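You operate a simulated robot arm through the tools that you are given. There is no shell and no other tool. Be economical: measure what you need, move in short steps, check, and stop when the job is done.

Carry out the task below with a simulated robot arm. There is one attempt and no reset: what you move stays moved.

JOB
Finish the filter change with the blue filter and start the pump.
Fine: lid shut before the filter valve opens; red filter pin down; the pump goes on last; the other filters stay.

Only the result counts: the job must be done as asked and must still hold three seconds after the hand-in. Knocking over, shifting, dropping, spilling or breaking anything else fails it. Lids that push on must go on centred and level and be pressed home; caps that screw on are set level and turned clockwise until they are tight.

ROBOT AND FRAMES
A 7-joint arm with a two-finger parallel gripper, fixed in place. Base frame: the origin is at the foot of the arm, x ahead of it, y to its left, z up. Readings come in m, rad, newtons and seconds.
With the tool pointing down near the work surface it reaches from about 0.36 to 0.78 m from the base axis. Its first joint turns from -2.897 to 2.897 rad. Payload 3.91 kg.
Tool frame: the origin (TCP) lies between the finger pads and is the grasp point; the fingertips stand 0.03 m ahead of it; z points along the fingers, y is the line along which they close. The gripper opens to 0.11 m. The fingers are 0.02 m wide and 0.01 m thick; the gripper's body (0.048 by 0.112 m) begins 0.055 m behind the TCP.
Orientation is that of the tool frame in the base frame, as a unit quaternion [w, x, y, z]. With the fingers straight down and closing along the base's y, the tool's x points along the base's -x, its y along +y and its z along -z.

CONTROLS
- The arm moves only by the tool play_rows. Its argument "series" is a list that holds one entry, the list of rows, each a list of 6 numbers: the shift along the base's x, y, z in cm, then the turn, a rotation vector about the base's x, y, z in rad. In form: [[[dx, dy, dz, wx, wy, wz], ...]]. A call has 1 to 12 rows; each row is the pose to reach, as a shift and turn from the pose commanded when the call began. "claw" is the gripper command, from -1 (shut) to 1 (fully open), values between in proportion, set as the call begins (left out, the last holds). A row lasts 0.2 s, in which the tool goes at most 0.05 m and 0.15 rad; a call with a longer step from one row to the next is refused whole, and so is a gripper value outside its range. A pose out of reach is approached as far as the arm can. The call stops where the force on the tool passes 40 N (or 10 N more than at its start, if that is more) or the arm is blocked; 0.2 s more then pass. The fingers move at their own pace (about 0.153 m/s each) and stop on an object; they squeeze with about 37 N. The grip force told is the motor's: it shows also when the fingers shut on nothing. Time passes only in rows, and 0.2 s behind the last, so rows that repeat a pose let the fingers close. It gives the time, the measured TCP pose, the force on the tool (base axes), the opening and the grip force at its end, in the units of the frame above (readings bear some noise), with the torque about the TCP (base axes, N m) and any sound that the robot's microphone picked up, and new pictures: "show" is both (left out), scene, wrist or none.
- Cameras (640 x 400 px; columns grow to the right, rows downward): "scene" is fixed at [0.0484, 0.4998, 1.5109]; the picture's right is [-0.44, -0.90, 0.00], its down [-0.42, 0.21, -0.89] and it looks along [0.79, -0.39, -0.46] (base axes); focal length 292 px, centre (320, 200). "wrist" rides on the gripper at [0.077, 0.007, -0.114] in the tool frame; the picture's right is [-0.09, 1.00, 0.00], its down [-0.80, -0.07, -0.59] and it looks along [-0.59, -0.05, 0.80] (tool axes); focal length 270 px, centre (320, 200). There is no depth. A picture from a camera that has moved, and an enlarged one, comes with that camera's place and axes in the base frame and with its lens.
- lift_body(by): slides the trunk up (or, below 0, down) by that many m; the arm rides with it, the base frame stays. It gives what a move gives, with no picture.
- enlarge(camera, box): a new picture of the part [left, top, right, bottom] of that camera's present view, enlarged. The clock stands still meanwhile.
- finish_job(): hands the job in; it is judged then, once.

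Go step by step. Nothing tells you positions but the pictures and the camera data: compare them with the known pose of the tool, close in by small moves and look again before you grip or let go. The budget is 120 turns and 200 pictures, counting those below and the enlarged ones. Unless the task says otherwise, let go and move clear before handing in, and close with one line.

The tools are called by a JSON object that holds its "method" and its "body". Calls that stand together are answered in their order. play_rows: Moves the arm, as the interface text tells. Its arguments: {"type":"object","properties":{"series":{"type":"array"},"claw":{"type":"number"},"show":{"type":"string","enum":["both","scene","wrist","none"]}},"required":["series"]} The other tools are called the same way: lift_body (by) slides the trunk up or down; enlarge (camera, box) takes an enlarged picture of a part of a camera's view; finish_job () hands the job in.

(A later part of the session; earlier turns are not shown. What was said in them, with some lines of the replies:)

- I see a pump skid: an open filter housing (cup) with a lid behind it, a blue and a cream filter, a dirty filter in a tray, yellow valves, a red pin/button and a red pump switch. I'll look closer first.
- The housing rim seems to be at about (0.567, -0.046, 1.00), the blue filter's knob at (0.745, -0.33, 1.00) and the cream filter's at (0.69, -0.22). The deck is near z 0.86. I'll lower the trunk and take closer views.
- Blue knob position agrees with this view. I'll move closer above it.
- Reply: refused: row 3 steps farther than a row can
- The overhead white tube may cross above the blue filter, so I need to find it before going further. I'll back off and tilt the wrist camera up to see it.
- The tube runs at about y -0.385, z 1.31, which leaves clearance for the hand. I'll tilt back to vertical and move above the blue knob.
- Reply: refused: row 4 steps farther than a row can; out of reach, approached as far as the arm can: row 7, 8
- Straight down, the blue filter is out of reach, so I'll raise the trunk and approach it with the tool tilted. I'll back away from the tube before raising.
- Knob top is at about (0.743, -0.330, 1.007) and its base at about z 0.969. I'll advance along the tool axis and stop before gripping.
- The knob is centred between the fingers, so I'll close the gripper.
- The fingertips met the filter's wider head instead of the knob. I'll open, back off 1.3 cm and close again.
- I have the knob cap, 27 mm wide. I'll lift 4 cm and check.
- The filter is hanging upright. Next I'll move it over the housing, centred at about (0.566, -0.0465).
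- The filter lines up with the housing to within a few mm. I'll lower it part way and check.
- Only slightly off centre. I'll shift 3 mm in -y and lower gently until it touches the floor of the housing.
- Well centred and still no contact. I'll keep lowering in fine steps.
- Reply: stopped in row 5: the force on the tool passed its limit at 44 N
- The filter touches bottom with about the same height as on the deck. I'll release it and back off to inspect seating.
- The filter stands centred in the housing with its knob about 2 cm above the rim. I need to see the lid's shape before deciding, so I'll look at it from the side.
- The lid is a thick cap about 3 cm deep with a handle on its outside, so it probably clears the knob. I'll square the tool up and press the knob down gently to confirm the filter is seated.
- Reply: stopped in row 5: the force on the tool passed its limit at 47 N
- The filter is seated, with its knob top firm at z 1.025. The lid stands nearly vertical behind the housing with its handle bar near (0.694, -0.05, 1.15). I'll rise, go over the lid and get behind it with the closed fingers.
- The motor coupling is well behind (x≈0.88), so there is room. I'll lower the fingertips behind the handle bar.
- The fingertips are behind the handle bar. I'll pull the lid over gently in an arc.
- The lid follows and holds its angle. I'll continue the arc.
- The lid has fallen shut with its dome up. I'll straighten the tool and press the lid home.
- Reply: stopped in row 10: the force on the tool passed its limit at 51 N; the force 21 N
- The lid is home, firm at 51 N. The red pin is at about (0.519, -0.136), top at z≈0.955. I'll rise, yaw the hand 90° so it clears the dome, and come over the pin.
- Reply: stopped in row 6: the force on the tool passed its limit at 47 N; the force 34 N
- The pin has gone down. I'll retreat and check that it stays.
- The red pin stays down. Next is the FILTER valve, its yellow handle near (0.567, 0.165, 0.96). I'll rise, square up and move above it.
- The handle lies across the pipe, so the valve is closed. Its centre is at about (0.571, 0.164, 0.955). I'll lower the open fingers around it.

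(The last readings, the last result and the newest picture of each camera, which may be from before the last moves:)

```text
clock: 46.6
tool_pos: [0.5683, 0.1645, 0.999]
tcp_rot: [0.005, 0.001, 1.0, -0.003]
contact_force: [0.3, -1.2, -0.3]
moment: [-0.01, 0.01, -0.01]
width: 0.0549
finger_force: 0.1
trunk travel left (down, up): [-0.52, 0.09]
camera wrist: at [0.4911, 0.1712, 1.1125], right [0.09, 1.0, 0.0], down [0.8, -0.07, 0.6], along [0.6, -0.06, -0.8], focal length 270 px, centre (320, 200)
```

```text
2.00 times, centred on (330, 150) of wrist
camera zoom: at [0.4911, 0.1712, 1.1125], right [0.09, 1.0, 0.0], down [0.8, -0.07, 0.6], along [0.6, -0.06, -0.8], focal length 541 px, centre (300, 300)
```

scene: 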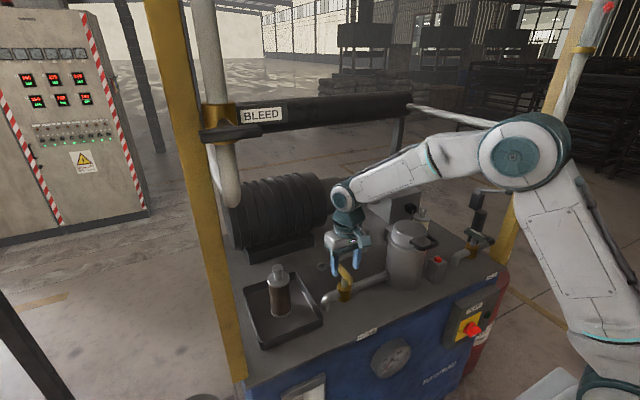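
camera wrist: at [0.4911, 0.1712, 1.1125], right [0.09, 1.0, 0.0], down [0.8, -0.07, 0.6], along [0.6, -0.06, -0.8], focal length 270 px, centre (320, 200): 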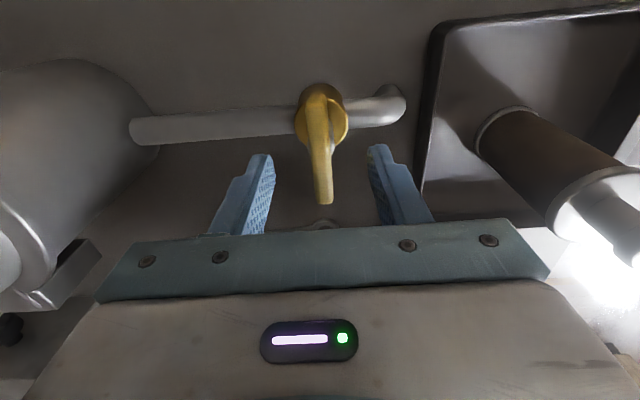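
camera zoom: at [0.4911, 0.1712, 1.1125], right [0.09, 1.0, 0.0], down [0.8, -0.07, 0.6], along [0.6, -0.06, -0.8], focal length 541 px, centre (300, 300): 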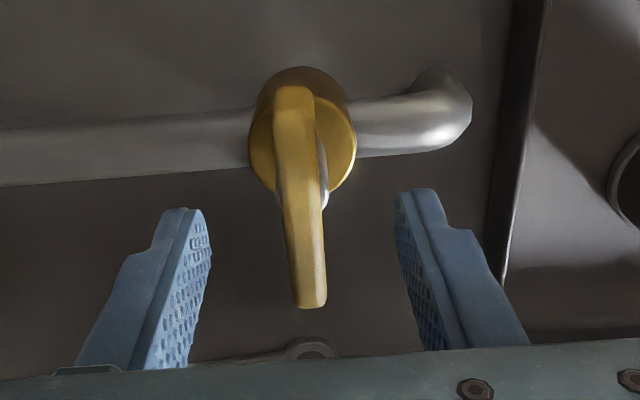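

Aligned. I'll lower the last 3.2 cm and close.

{"method": "play_rows", "body": {"series": [[[0.2, 0, -1.5, 0, 0, 0], [0.2, 0, -3.2, 0, 0, 0]]], "show": "none"}}

{"method": "play_rows", "body": {"series": [[[0, 0, 0, 0, 0, 0], [0, 0, 0, 0, 0, 0], [0, 0, 0, 0, 0, 0]]], "claw": -1}}

{"method": "enlarge", "body": {"camera": "scene", "box": [290, 210, 420, 330]}}

```text
clock: 47.2
tool_pos: [0.5719, 0.1643, 0.9668]
tcp_rot: [0.005, 0.0, 1.0, -0.003]
contact_force: [0.6, -0.2, 0.5]
moment: [-0.01, 0.03, 0.02]
width: 0.0551
finger_force: 0.0
trunk travel left (down, up): [-0.52, 0.09]
```

```text
clock: 48.0
tool_pos: [0.5714, 0.1649, 0.9674]
tcp_rot: [0.005, 0.0, 1.0, -0.003]
contact_force: [-2.3, 1.9, -2.1]
moment: [0.46, -0.34, -0.02]
width: 0.0175
finger_force: 45.6
trunk travel left (down, up): [-0.52, 0.09]
camera wrist: at [0.4924, 0.1717, 1.0813], right [0.09, 1.0, 0.0], down [0.8, -0.07, 0.6], along [0.6, -0.06, -0.8], focal length 270 px, centre (320, 200)
```

scene: 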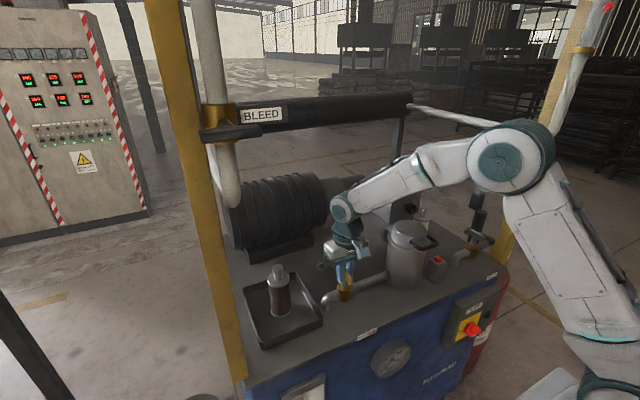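
wrist: 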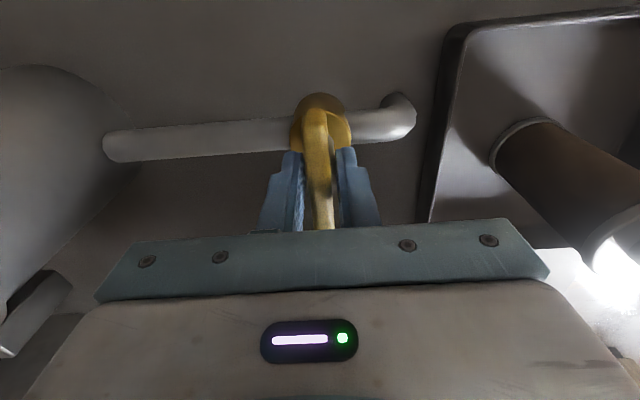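

```text
3.33 times, centred on (355, 270) of scene
camera zoom: at [0.0484, 0.4998, 1.5109], right [-0.44, -0.9, 0.0], down [-0.42, 0.21, -0.89], along [0.79, -0.39, -0.46], focal length 972 px, centre (203, -33)
```

zoom: 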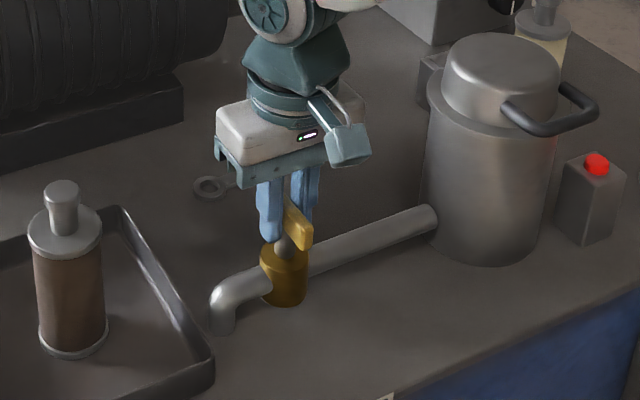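

Handle gripped. I'll turn it a little counter-clockwise and watch the torque.

{"method": "play_rows", "body": {"series": [[[0, 0, 0, 0, 0, 0.12], [0, 0, 0, 0, 0, 0.25], [0, 0, 0, 0, 0, 0.35]]], "show": "wrist"}}

```text
clock: 48.8
tool_pos: [0.5718, 0.1646, 0.9679]
tcp_rot: [0.004, -0.175, 0.985, -0.001]
contact_force: [-1.9, 4.7, -15.5]
moment: [0.86, -0.69, -0.04]
width: 0.0178
finger_force: 45.2
trunk travel left (down, up): [-0.52, 0.09]
camera wrist: at [0.4949, 0.1447, 1.0815], right [-0.26, 0.97, 0.0], down [0.77, 0.21, 0.6], along [0.58, 0.15, -0.8], focal length 270 px, centre (320, 200)
```

wrist: 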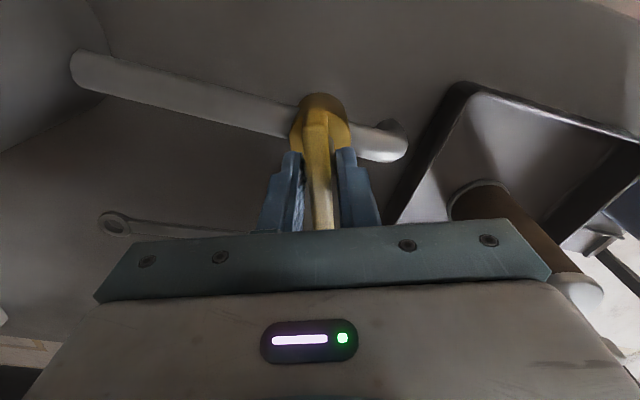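

The handle turns with the tool at low torque. I'll continue to 90°.

{"method": "play_rows", "body": {"series": [[[0, 0, -0.1, 0, 0, 0.14], [0, 0, -0.1, 0, 0, 0.28], [0, 0, -0.1, 0, 0, 0.42], [0, 0, -0.1, 0, 0, 0.56], [0, 0, -0.1, 0, 0, 0.7], [0, 0, -0.1, 0, 0, 0.84], [0, 0, -0.1, 0, 0, 0.98], [0, 0, -0.1, 0, 0, 1.1], [0, 0, -0.1, 0, 0, 1.22]]]}}

{"method": "enlarge", "body": {"camera": "scene", "box": [290, 210, 420, 330]}}

```text
clock: 50.8
tool_pos: [0.5708, 0.1648, 0.968]
tcp_rot: [-0.004, 0.708, -0.706, -0.001]
contact_force: [-13.6, 10.7, -11.3]
moment: [0.24, 0.76, 0.09]
width: 0.0174
finger_force: 45.0
trunk travel left (down, up): [-0.52, 0.09]
camera wrist: at [0.5625, 0.0874, 1.0815], right [-1.0, 0.08, 0.0], down [0.07, 0.8, 0.6], along [0.05, 0.6, -0.8], focal length 270 px, centre (320, 200)
```

scene: 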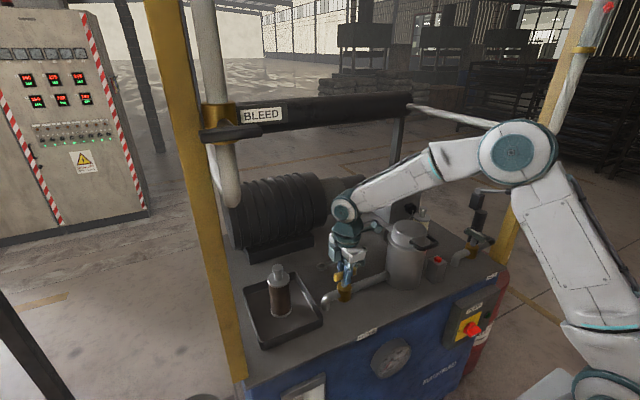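
wrist: 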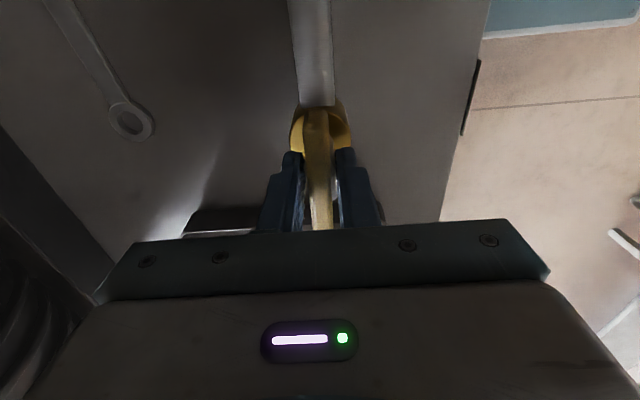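

```text
3.33 times, centred on (355, 270) of scene
camera zoom: at [0.0484, 0.4998, 1.5109], right [-0.44, -0.9, 0.0], down [-0.42, 0.21, -0.89], along [0.79, -0.39, -0.46], focal length 972 px, centre (203, -33)
```

zoom: 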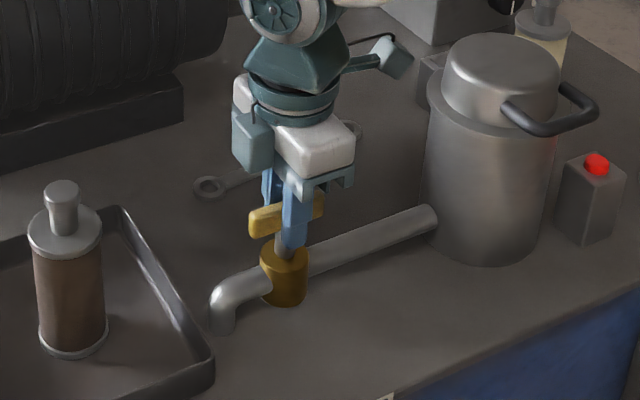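

The handle is now in line with the pipe. I'll release, lift and look.

{"method": "play_rows", "body": {"series": [[[0, 0, 0, 0, 0, 0], [0, 0, 0, 0, 0, 0], [0, 0, 0, 0, 0, 0], [0, 0, 3, 0, 0, 0], [0, 0, 7, 0, 0, 0], [0, 0, 11, 0, 0, 0], [-1, 0, 15, 0, 0, 0]]], "claw": 0}}

{"method": "enlarge", "body": {"camera": "scene", "box": [290, 210, 420, 330]}}

{"method": "enlarge", "body": {"camera": "scene", "box": [410, 270, 530, 370]}}

```text
clock: 52.4
tool_pos: [0.5618, 0.1636, 1.1172]
tcp_rot: [0.005, -0.707, 0.707, 0.002]
contact_force: [0.1, -0.8, -0.7]
moment: [-0.02, -0.01, 0.02]
width: 0.055
finger_force: 0.1
trunk travel left (down, up): [-0.52, 0.09]
camera wrist: at [0.5522, 0.085, 1.231], right [-1.0, 0.09, 0.0], down [0.07, 0.8, 0.6], along [0.06, 0.6, -0.8], focal length 270 px, centre (320, 200)
```

scene: 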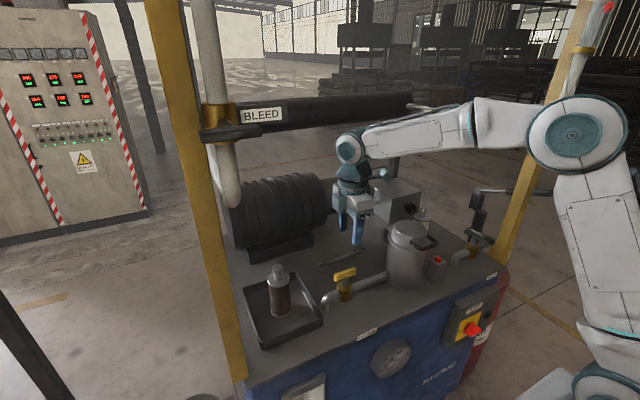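
wrist: 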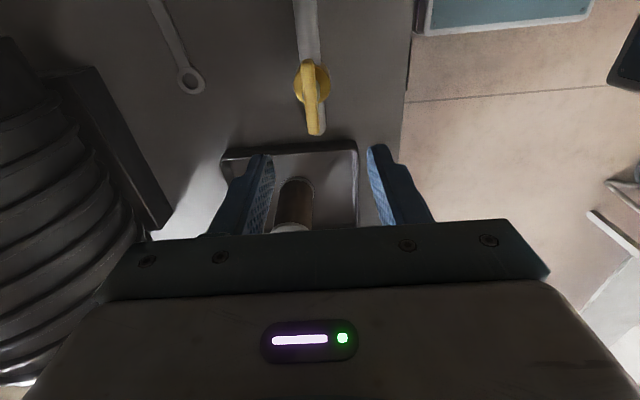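

```text
3.33 times, centred on (355, 270) of scene
camera zoom: at [0.0484, 0.4998, 1.5109], right [-0.44, -0.9, 0.0], down [-0.42, 0.21, -0.89], along [0.79, -0.39, -0.46], focal length 972 px, centre (203, -33)
```

zoom: 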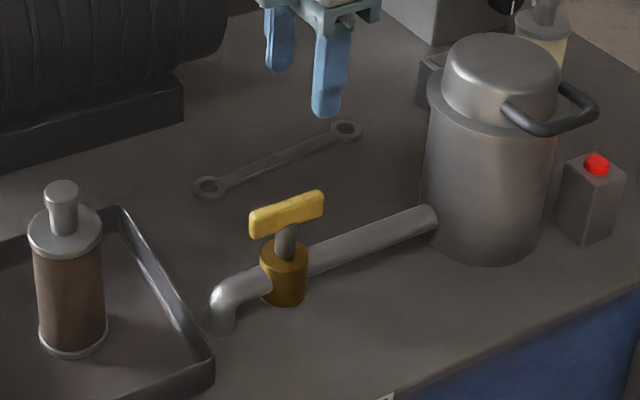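

```text
4.00 times, centred on (470, 320) of scene
camera zoom: at [0.0484, 0.4998, 1.5109], right [-0.44, -0.9, 0.0], down [-0.42, 0.21, -0.89], along [0.79, -0.39, -0.46], focal length 1166 px, centre (-280, -280)
```

zoom: 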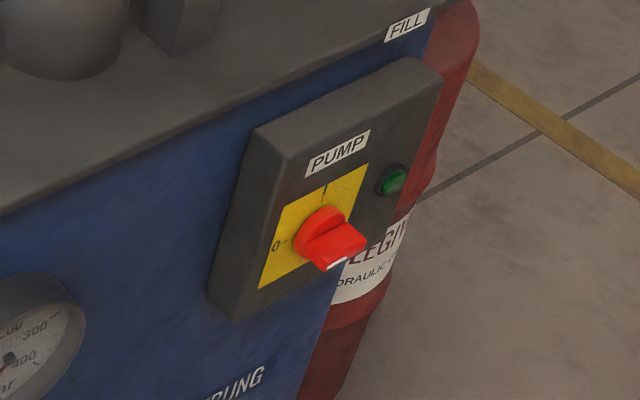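

The filter valve is open, in line with the pipe. The pump switch is a red rotary knob pointing left to "0", with "I" at the top, so it needs a 90° clockwise turn. I'll square up, retract to the front and lower the trunk to see it head-on.

{"method": "play_rows", "body": {"series": [[[-3, -2, 1, 0, 0, -0.15], [-6, -5, 2, 0, 0, -0.3], [-9, -8, 2, 0, 0, -0.45], [-12, -11, 2, 0, 0, -0.6], [-15, -14, 2, 0, 0, -0.75], [-17, -18, 2, 0, 0, -0.9], [-18, -22, 2, 0, 0, -1.05], [-18, -26, 2, 0, 0, -1.2], [-18, -30, 2, 0, 0, -1.35], [-18, -33, 2, 0, 0, -1.5], [-18, -36, 2, 0, 0, -1.57]]], "claw": -1, "show": "none"}}

{"method": "play_rows", "body": {"series": [[[0, 0, 0, 0, -0.15, 0], [0, 0, -2, 0, -0.3, 0], [-1, 0, -4, 0, -0.45, 0], [-2, 0, -6, 0, -0.6, 0], [-2, 0, -6, 0, -0.7, 0]]]}}

```text
clock: 54.8
tool_pos: [0.3788, -0.1977, 1.1404]
tcp_rot: [0.005, 0.002, 1.0, -0.003]
contact_force: [-0.2, 0.4, 0.5]
moment: [0.03, -0.01, -0.02]
width: 0.0001
finger_force: 37.0
trunk travel left (down, up): [-0.52, 0.09]
```

```text
clock: 56.0
tool_pos: [0.361, -0.1968, 1.0773]
tcp_rot: [0.348, 0.002, 0.937, -0.003]
contact_force: [0.0, -0.3, -0.8]
moment: [0.01, 0.02, -0.02]
width: 0.0
finger_force: 37.2
trunk travel left (down, up): [-0.52, 0.09]
camera wrist: at [0.2273, -0.1894, 1.1149], right [0.07, 1.0, 0.05], down [0.22, -0.07, 0.97], along [0.97, -0.06, -0.22], focal length 270 px, centre (320, 200)
```

scene: 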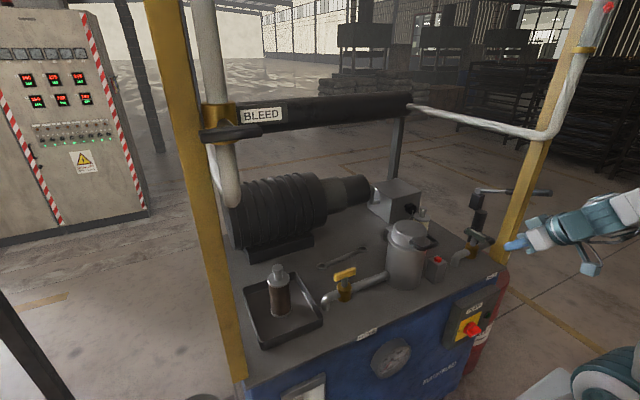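
wrist: 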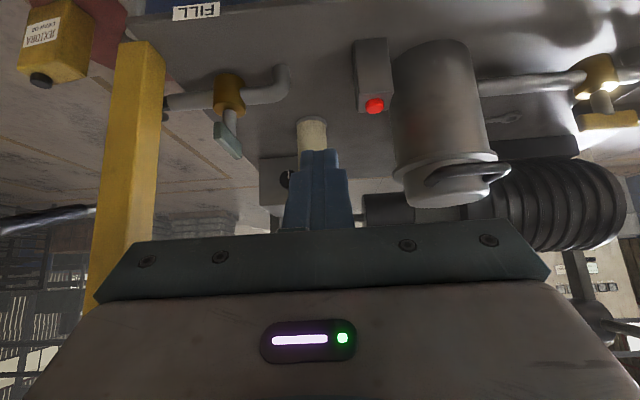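

{"method": "lift_body", "body": {"by": -0.28}}

{"method": "play_rows", "body": {"series": [[[0, 0, 0, 0, 0, 0]]]}}

{"method": "enlarge", "body": {"camera": "wrist", "box": [160, 0, 440, 200]}}

```text
clock: 58.9
tool_pos: [0.3608, -0.1965, 0.7984]
tcp_rot: [0.346, 0.001, 0.938, -0.002]
contact_force: [-0.1, 0.5, 0.9]
moment: [0.0, 0.04, -0.02]
width: 0.0
finger_force: 36.4
trunk travel left (down, up): [-0.24, 0.37]
```

```text
clock: 59.3
tool_pos: [0.3606, -0.1964, 0.8]
tcp_rot: [0.347, 0.001, 0.938, -0.002]
contact_force: [-0.2, 0.8, 0.9]
moment: [0.01, -0.02, 0.01]
width: 0.0001
finger_force: 36.5
trunk travel left (down, up): [-0.24, 0.37]
camera wrist: at [0.2276, -0.1895, 0.8353], right [0.07, 1.0, 0.05], down [0.22, -0.07, 0.97], along [0.97, -0.06, -0.22], focal length 270 px, centre (320, 200)
```

scene: 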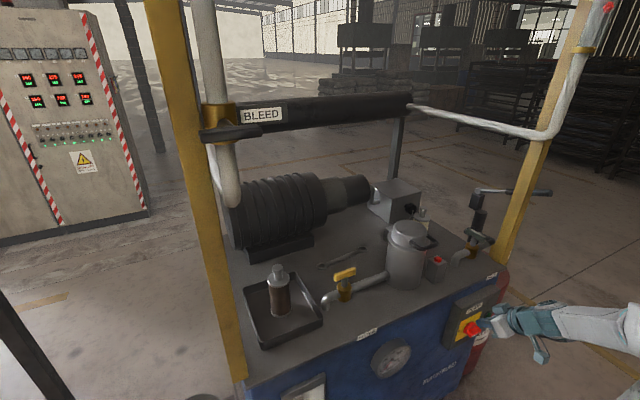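
wrist: 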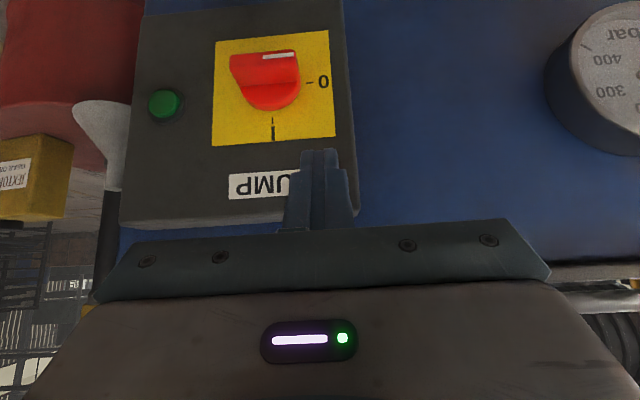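

```text
2.00 times, centred on (300, 100) of wrist
camera zoom: at [0.2276, -0.1895, 0.8353], right [0.07, 1.0, 0.05], down [0.22, -0.07, 0.97], along [0.97, -0.06, -0.22], focal length 541 px, centre (360, 400)
```

zoom: 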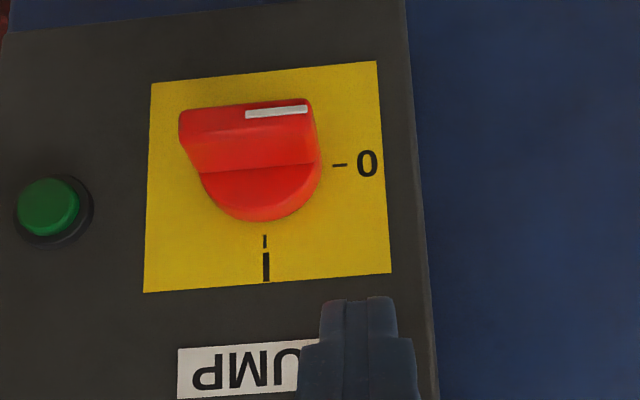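

I have a clear (upside-down) view. The knob centre is about (0.417, -0.235, 0.69), and its grip bar is horizontal at x≈0.39–0.415 with the pointer at 0. I'll put the closed fingertips just above the bar's -y end, then push that end down and around.

{"method": "play_rows", "body": {"series": [[[0, -3.5, 0, 0, 0, 0], [0, -6.7, 0, 0, 0, 0], [1, -6.7, -3, 0, 0, 0], [2.1, -6.7, -5, 0, 0, 0]]]}}

{"method": "enlarge", "body": {"camera": "wrist", "box": [220, 0, 460, 200]}}

{"method": "enlarge", "body": {"camera": "scene", "box": [420, 270, 540, 370]}}

```text
clock: 60.3
tool_pos: [0.3804, -0.2627, 0.7473]
tcp_rot: [0.348, 0.001, 0.938, -0.003]
contact_force: [-0.7, 0.4, -0.7]
moment: [0.0, -0.01, -0.02]
width: 0.0001
finger_force: 37.4
trunk travel left (down, up): [-0.24, 0.37]
camera wrist: at [0.2474, -0.2565, 0.784], right [0.07, 1.0, 0.05], down [0.22, -0.07, 0.97], along [0.97, -0.06, -0.22], focal length 270 px, centre (320, 200)
```

scene: 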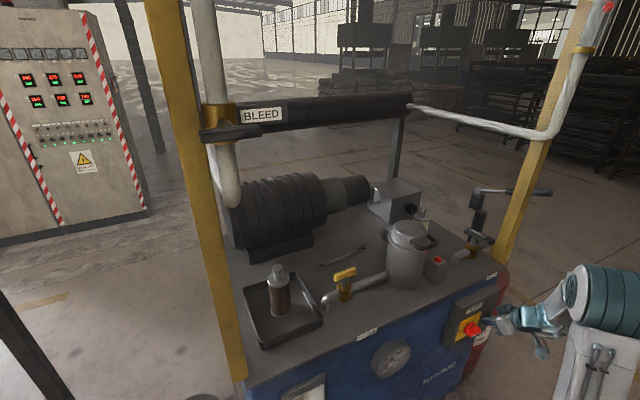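
wrist: 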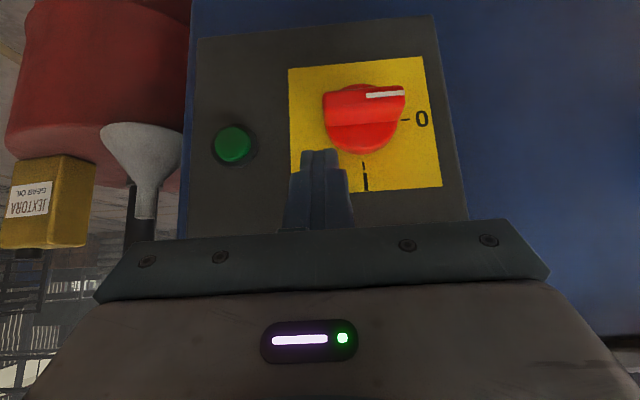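

```text
2.00 times, centred on (340, 100) of wrist
camera zoom: at [0.2474, -0.2565, 0.784], right [0.07, 1.0, 0.05], down [0.22, -0.07, 0.97], along [0.97, -0.06, -0.22], focal length 541 px, centre (280, 400)
```

zoom: 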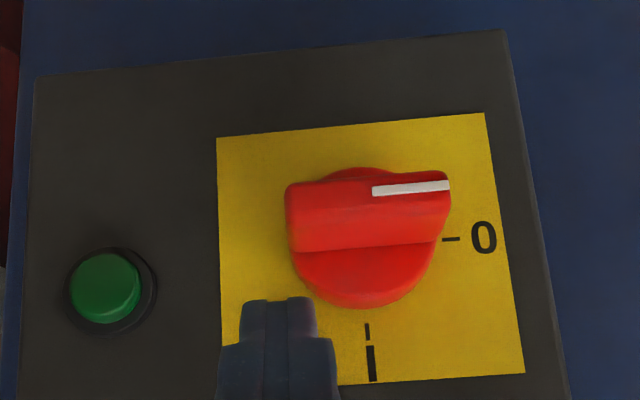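

```text
4.00 times, centred on (480, 320) of scene
camera zoom: at [0.0484, 0.4998, 1.5109], right [-0.44, -0.9, 0.0], down [-0.42, 0.21, -0.89], along [0.79, -0.39, -0.46], focal length 1166 px, centre (-320, -280)
```

zoom: 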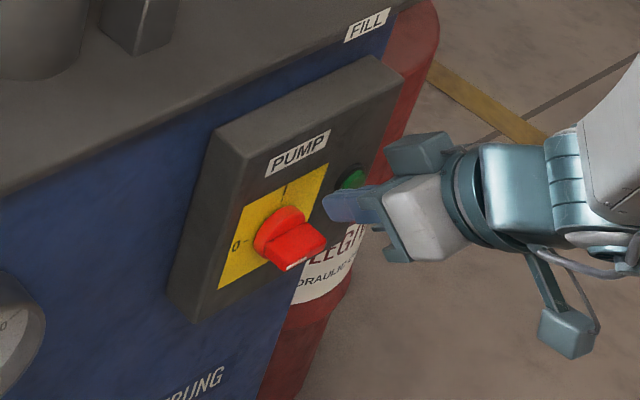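

{"method": "play_rows", "body": {"series": [[[0, 0, -1.5, 0, 0, 0], [0, 0, -2.4, 0, 0, 0], [0, 0, -3.2, 0, 0, 0], [0, 0.1, -3.8, 0, 0, 0], [0, 0.4, -4.4, 0, 0, 0], [0, 0.8, -4.9, 0, 0, 0], [0, 1.2, -5.2, 0, 0, 0]]]}}

{"method": "enlarge", "body": {"camera": "wrist", "box": [220, 0, 460, 200]}}

{"method": "enlarge", "body": {"camera": "scene", "box": [420, 270, 540, 370]}}

```text
clock: 61.9
tool_pos: [0.3825, -0.2519, 0.6977]
tcp_rot: [0.347, 0.0, 0.938, -0.003]
contact_force: [0.6, -1.0, -0.5]
moment: [0.03, -0.01, -0.01]
width: 0.0
finger_force: 37.1
trunk travel left (down, up): [-0.24, 0.37]
camera wrist: at [0.248, -0.2454, 0.7337], right [0.07, 1.0, 0.05], down [0.22, -0.07, 0.97], along [0.97, -0.06, -0.22], focal length 270 px, centre (320, 200)
```

scene: 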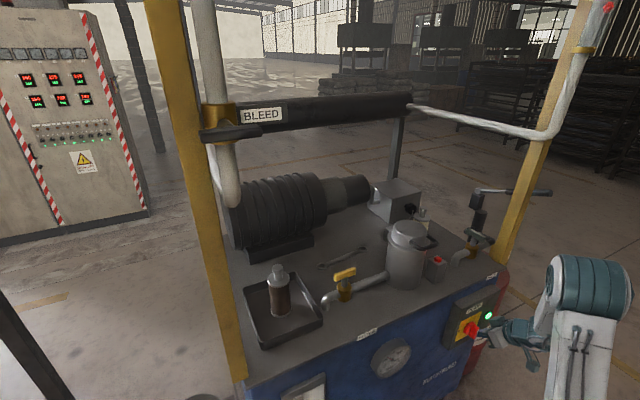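
wrist: 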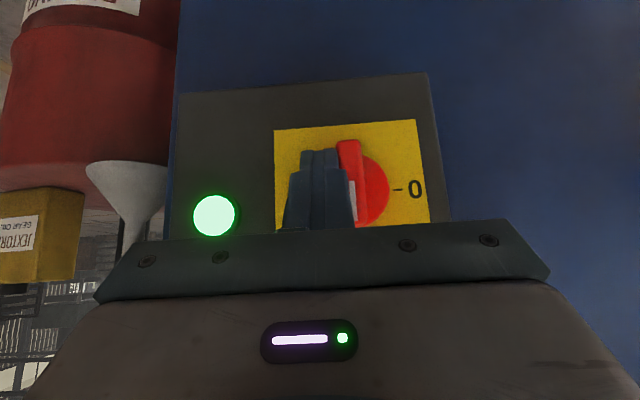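

```text
2.00 times, centred on (340, 100) of wrist
camera zoom: at [0.248, -0.2454, 0.7337], right [0.07, 1.0, 0.05], down [0.22, -0.07, 0.97], along [0.97, -0.06, -0.22], focal length 541 px, centre (280, 400)
```

zoom: 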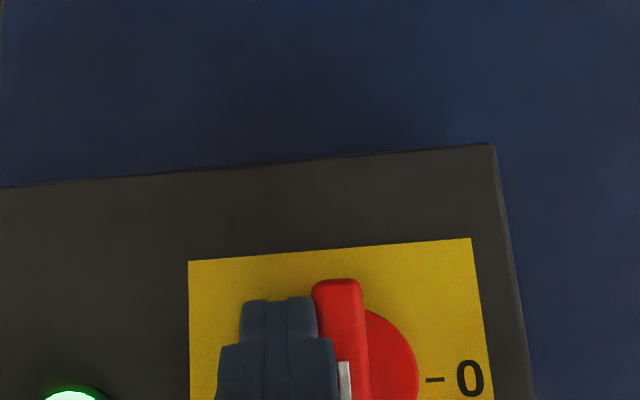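

```text
4.00 times, centred on (480, 320) of scene
camera zoom: at [0.0484, 0.4998, 1.5109], right [-0.44, -0.9, 0.0], down [-0.42, 0.21, -0.89], along [0.79, -0.39, -0.46], focal length 1166 px, centre (-320, -280)
```

zoom: 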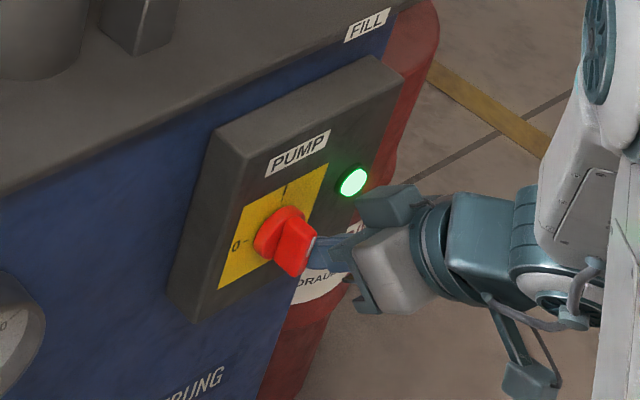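

The switch now points at I and the green lamp is lit. I'll back straight off and check everything.

{"method": "play_rows", "body": {"series": [[[0, -0.6, 0, 0, 0, 0], [-2, -0.8, 0.5, 0, 0, 0], [-5, -0.8, 2, 0, 0, 0], [-7, -0.8, 5, 0, 0, 0]]]}}

{"method": "enlarge", "body": {"camera": "scene", "box": [230, 180, 520, 370]}}

{"method": "enlarge", "body": {"camera": "wrist", "box": [220, 0, 460, 200]}}

```text
clock: 62.9
tool_pos: [0.3108, -0.2598, 0.7472]
tcp_rot: [0.347, 0.001, 0.938, -0.002]
contact_force: [0.5, -0.7, -0.8]
moment: [-0.01, 0.01, 0.0]
width: 0.0
finger_force: 37.0
trunk travel left (down, up): [-0.24, 0.37]
camera wrist: at [0.1775, -0.2535, 0.785], right [0.07, 1.0, 0.05], down [0.22, -0.07, 0.97], along [0.97, -0.06, -0.22], focal length 270 px, centre (320, 200)
```

scene: 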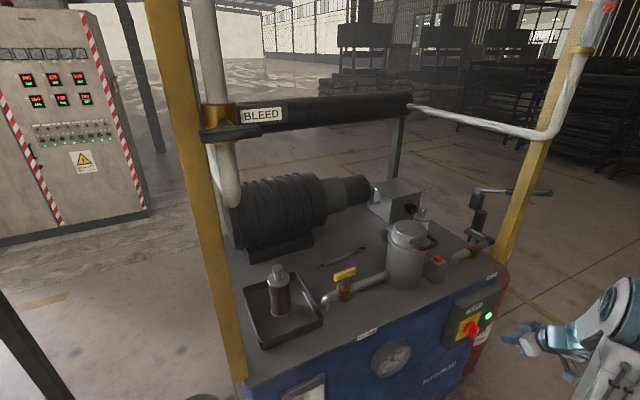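
wrist: 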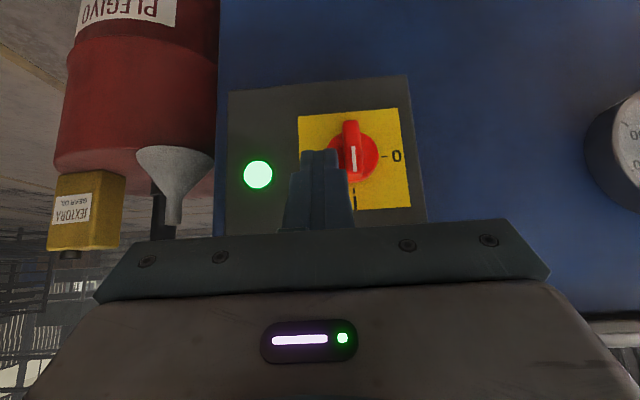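

```text
2.11 times, centred on (375, 275) of scene
camera zoom: at [0.0484, 0.4998, 1.5109], right [-0.44, -0.9, 0.0], down [-0.42, 0.21, -0.89], along [0.79, -0.39, -0.46], focal length 614 px, centre (204, 42)
```

zoom: 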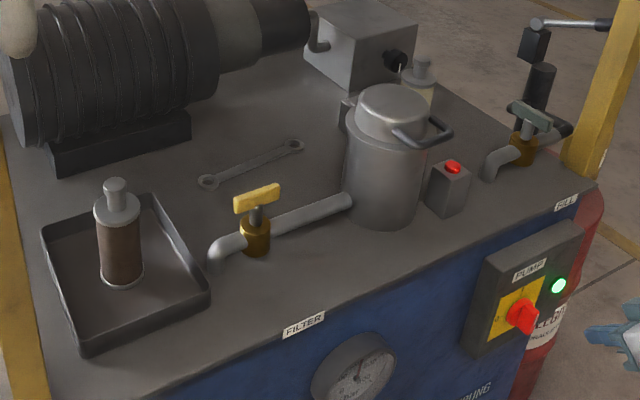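

```text
2.00 times, centred on (340, 100) of wrist
camera zoom: at [0.1775, -0.2535, 0.785], right [0.07, 1.0, 0.05], down [0.22, -0.07, 0.97], along [0.97, -0.06, -0.22], focal length 541 px, centre (280, 400)
```

zoom: 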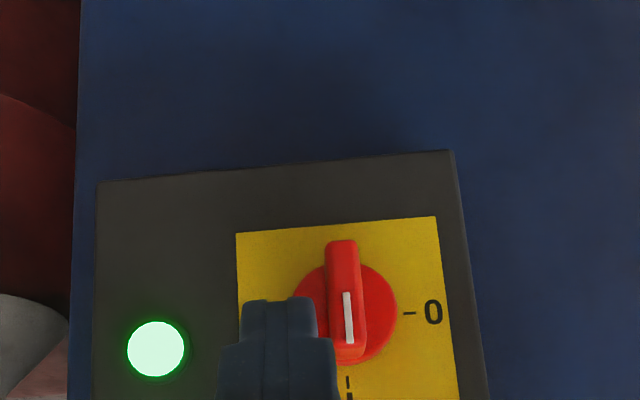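

The pump is on, the lid shut and the filter valve in line with the pipe. One last check on the pin.

{"method": "enlarge", "body": {"camera": "scene", "box": [370, 190, 490, 300]}}

```text
3.64 times, centred on (430, 245) of scene
camera zoom: at [0.0484, 0.4998, 1.5109], right [-0.44, -0.9, 0.0], down [-0.42, 0.21, -0.89], along [0.79, -0.39, -0.46], focal length 1060 px, centre (-80, 36)
```

zoom: 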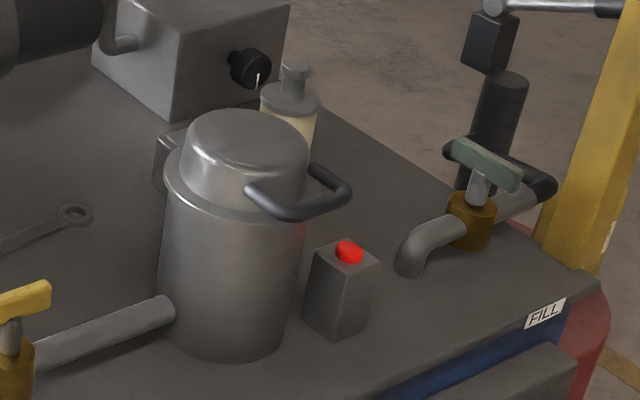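

The pin is still down and everything is in its final state, so I'm handing in.

{"method": "finish_job", "body": {}}

```text
The job is handed in.
```

The blue filter is in the housing, the lid was pressed shut before the filter valve was opened, the red pin is down, and the pump went on last with its green lamp lit; the other filters were left where they were.
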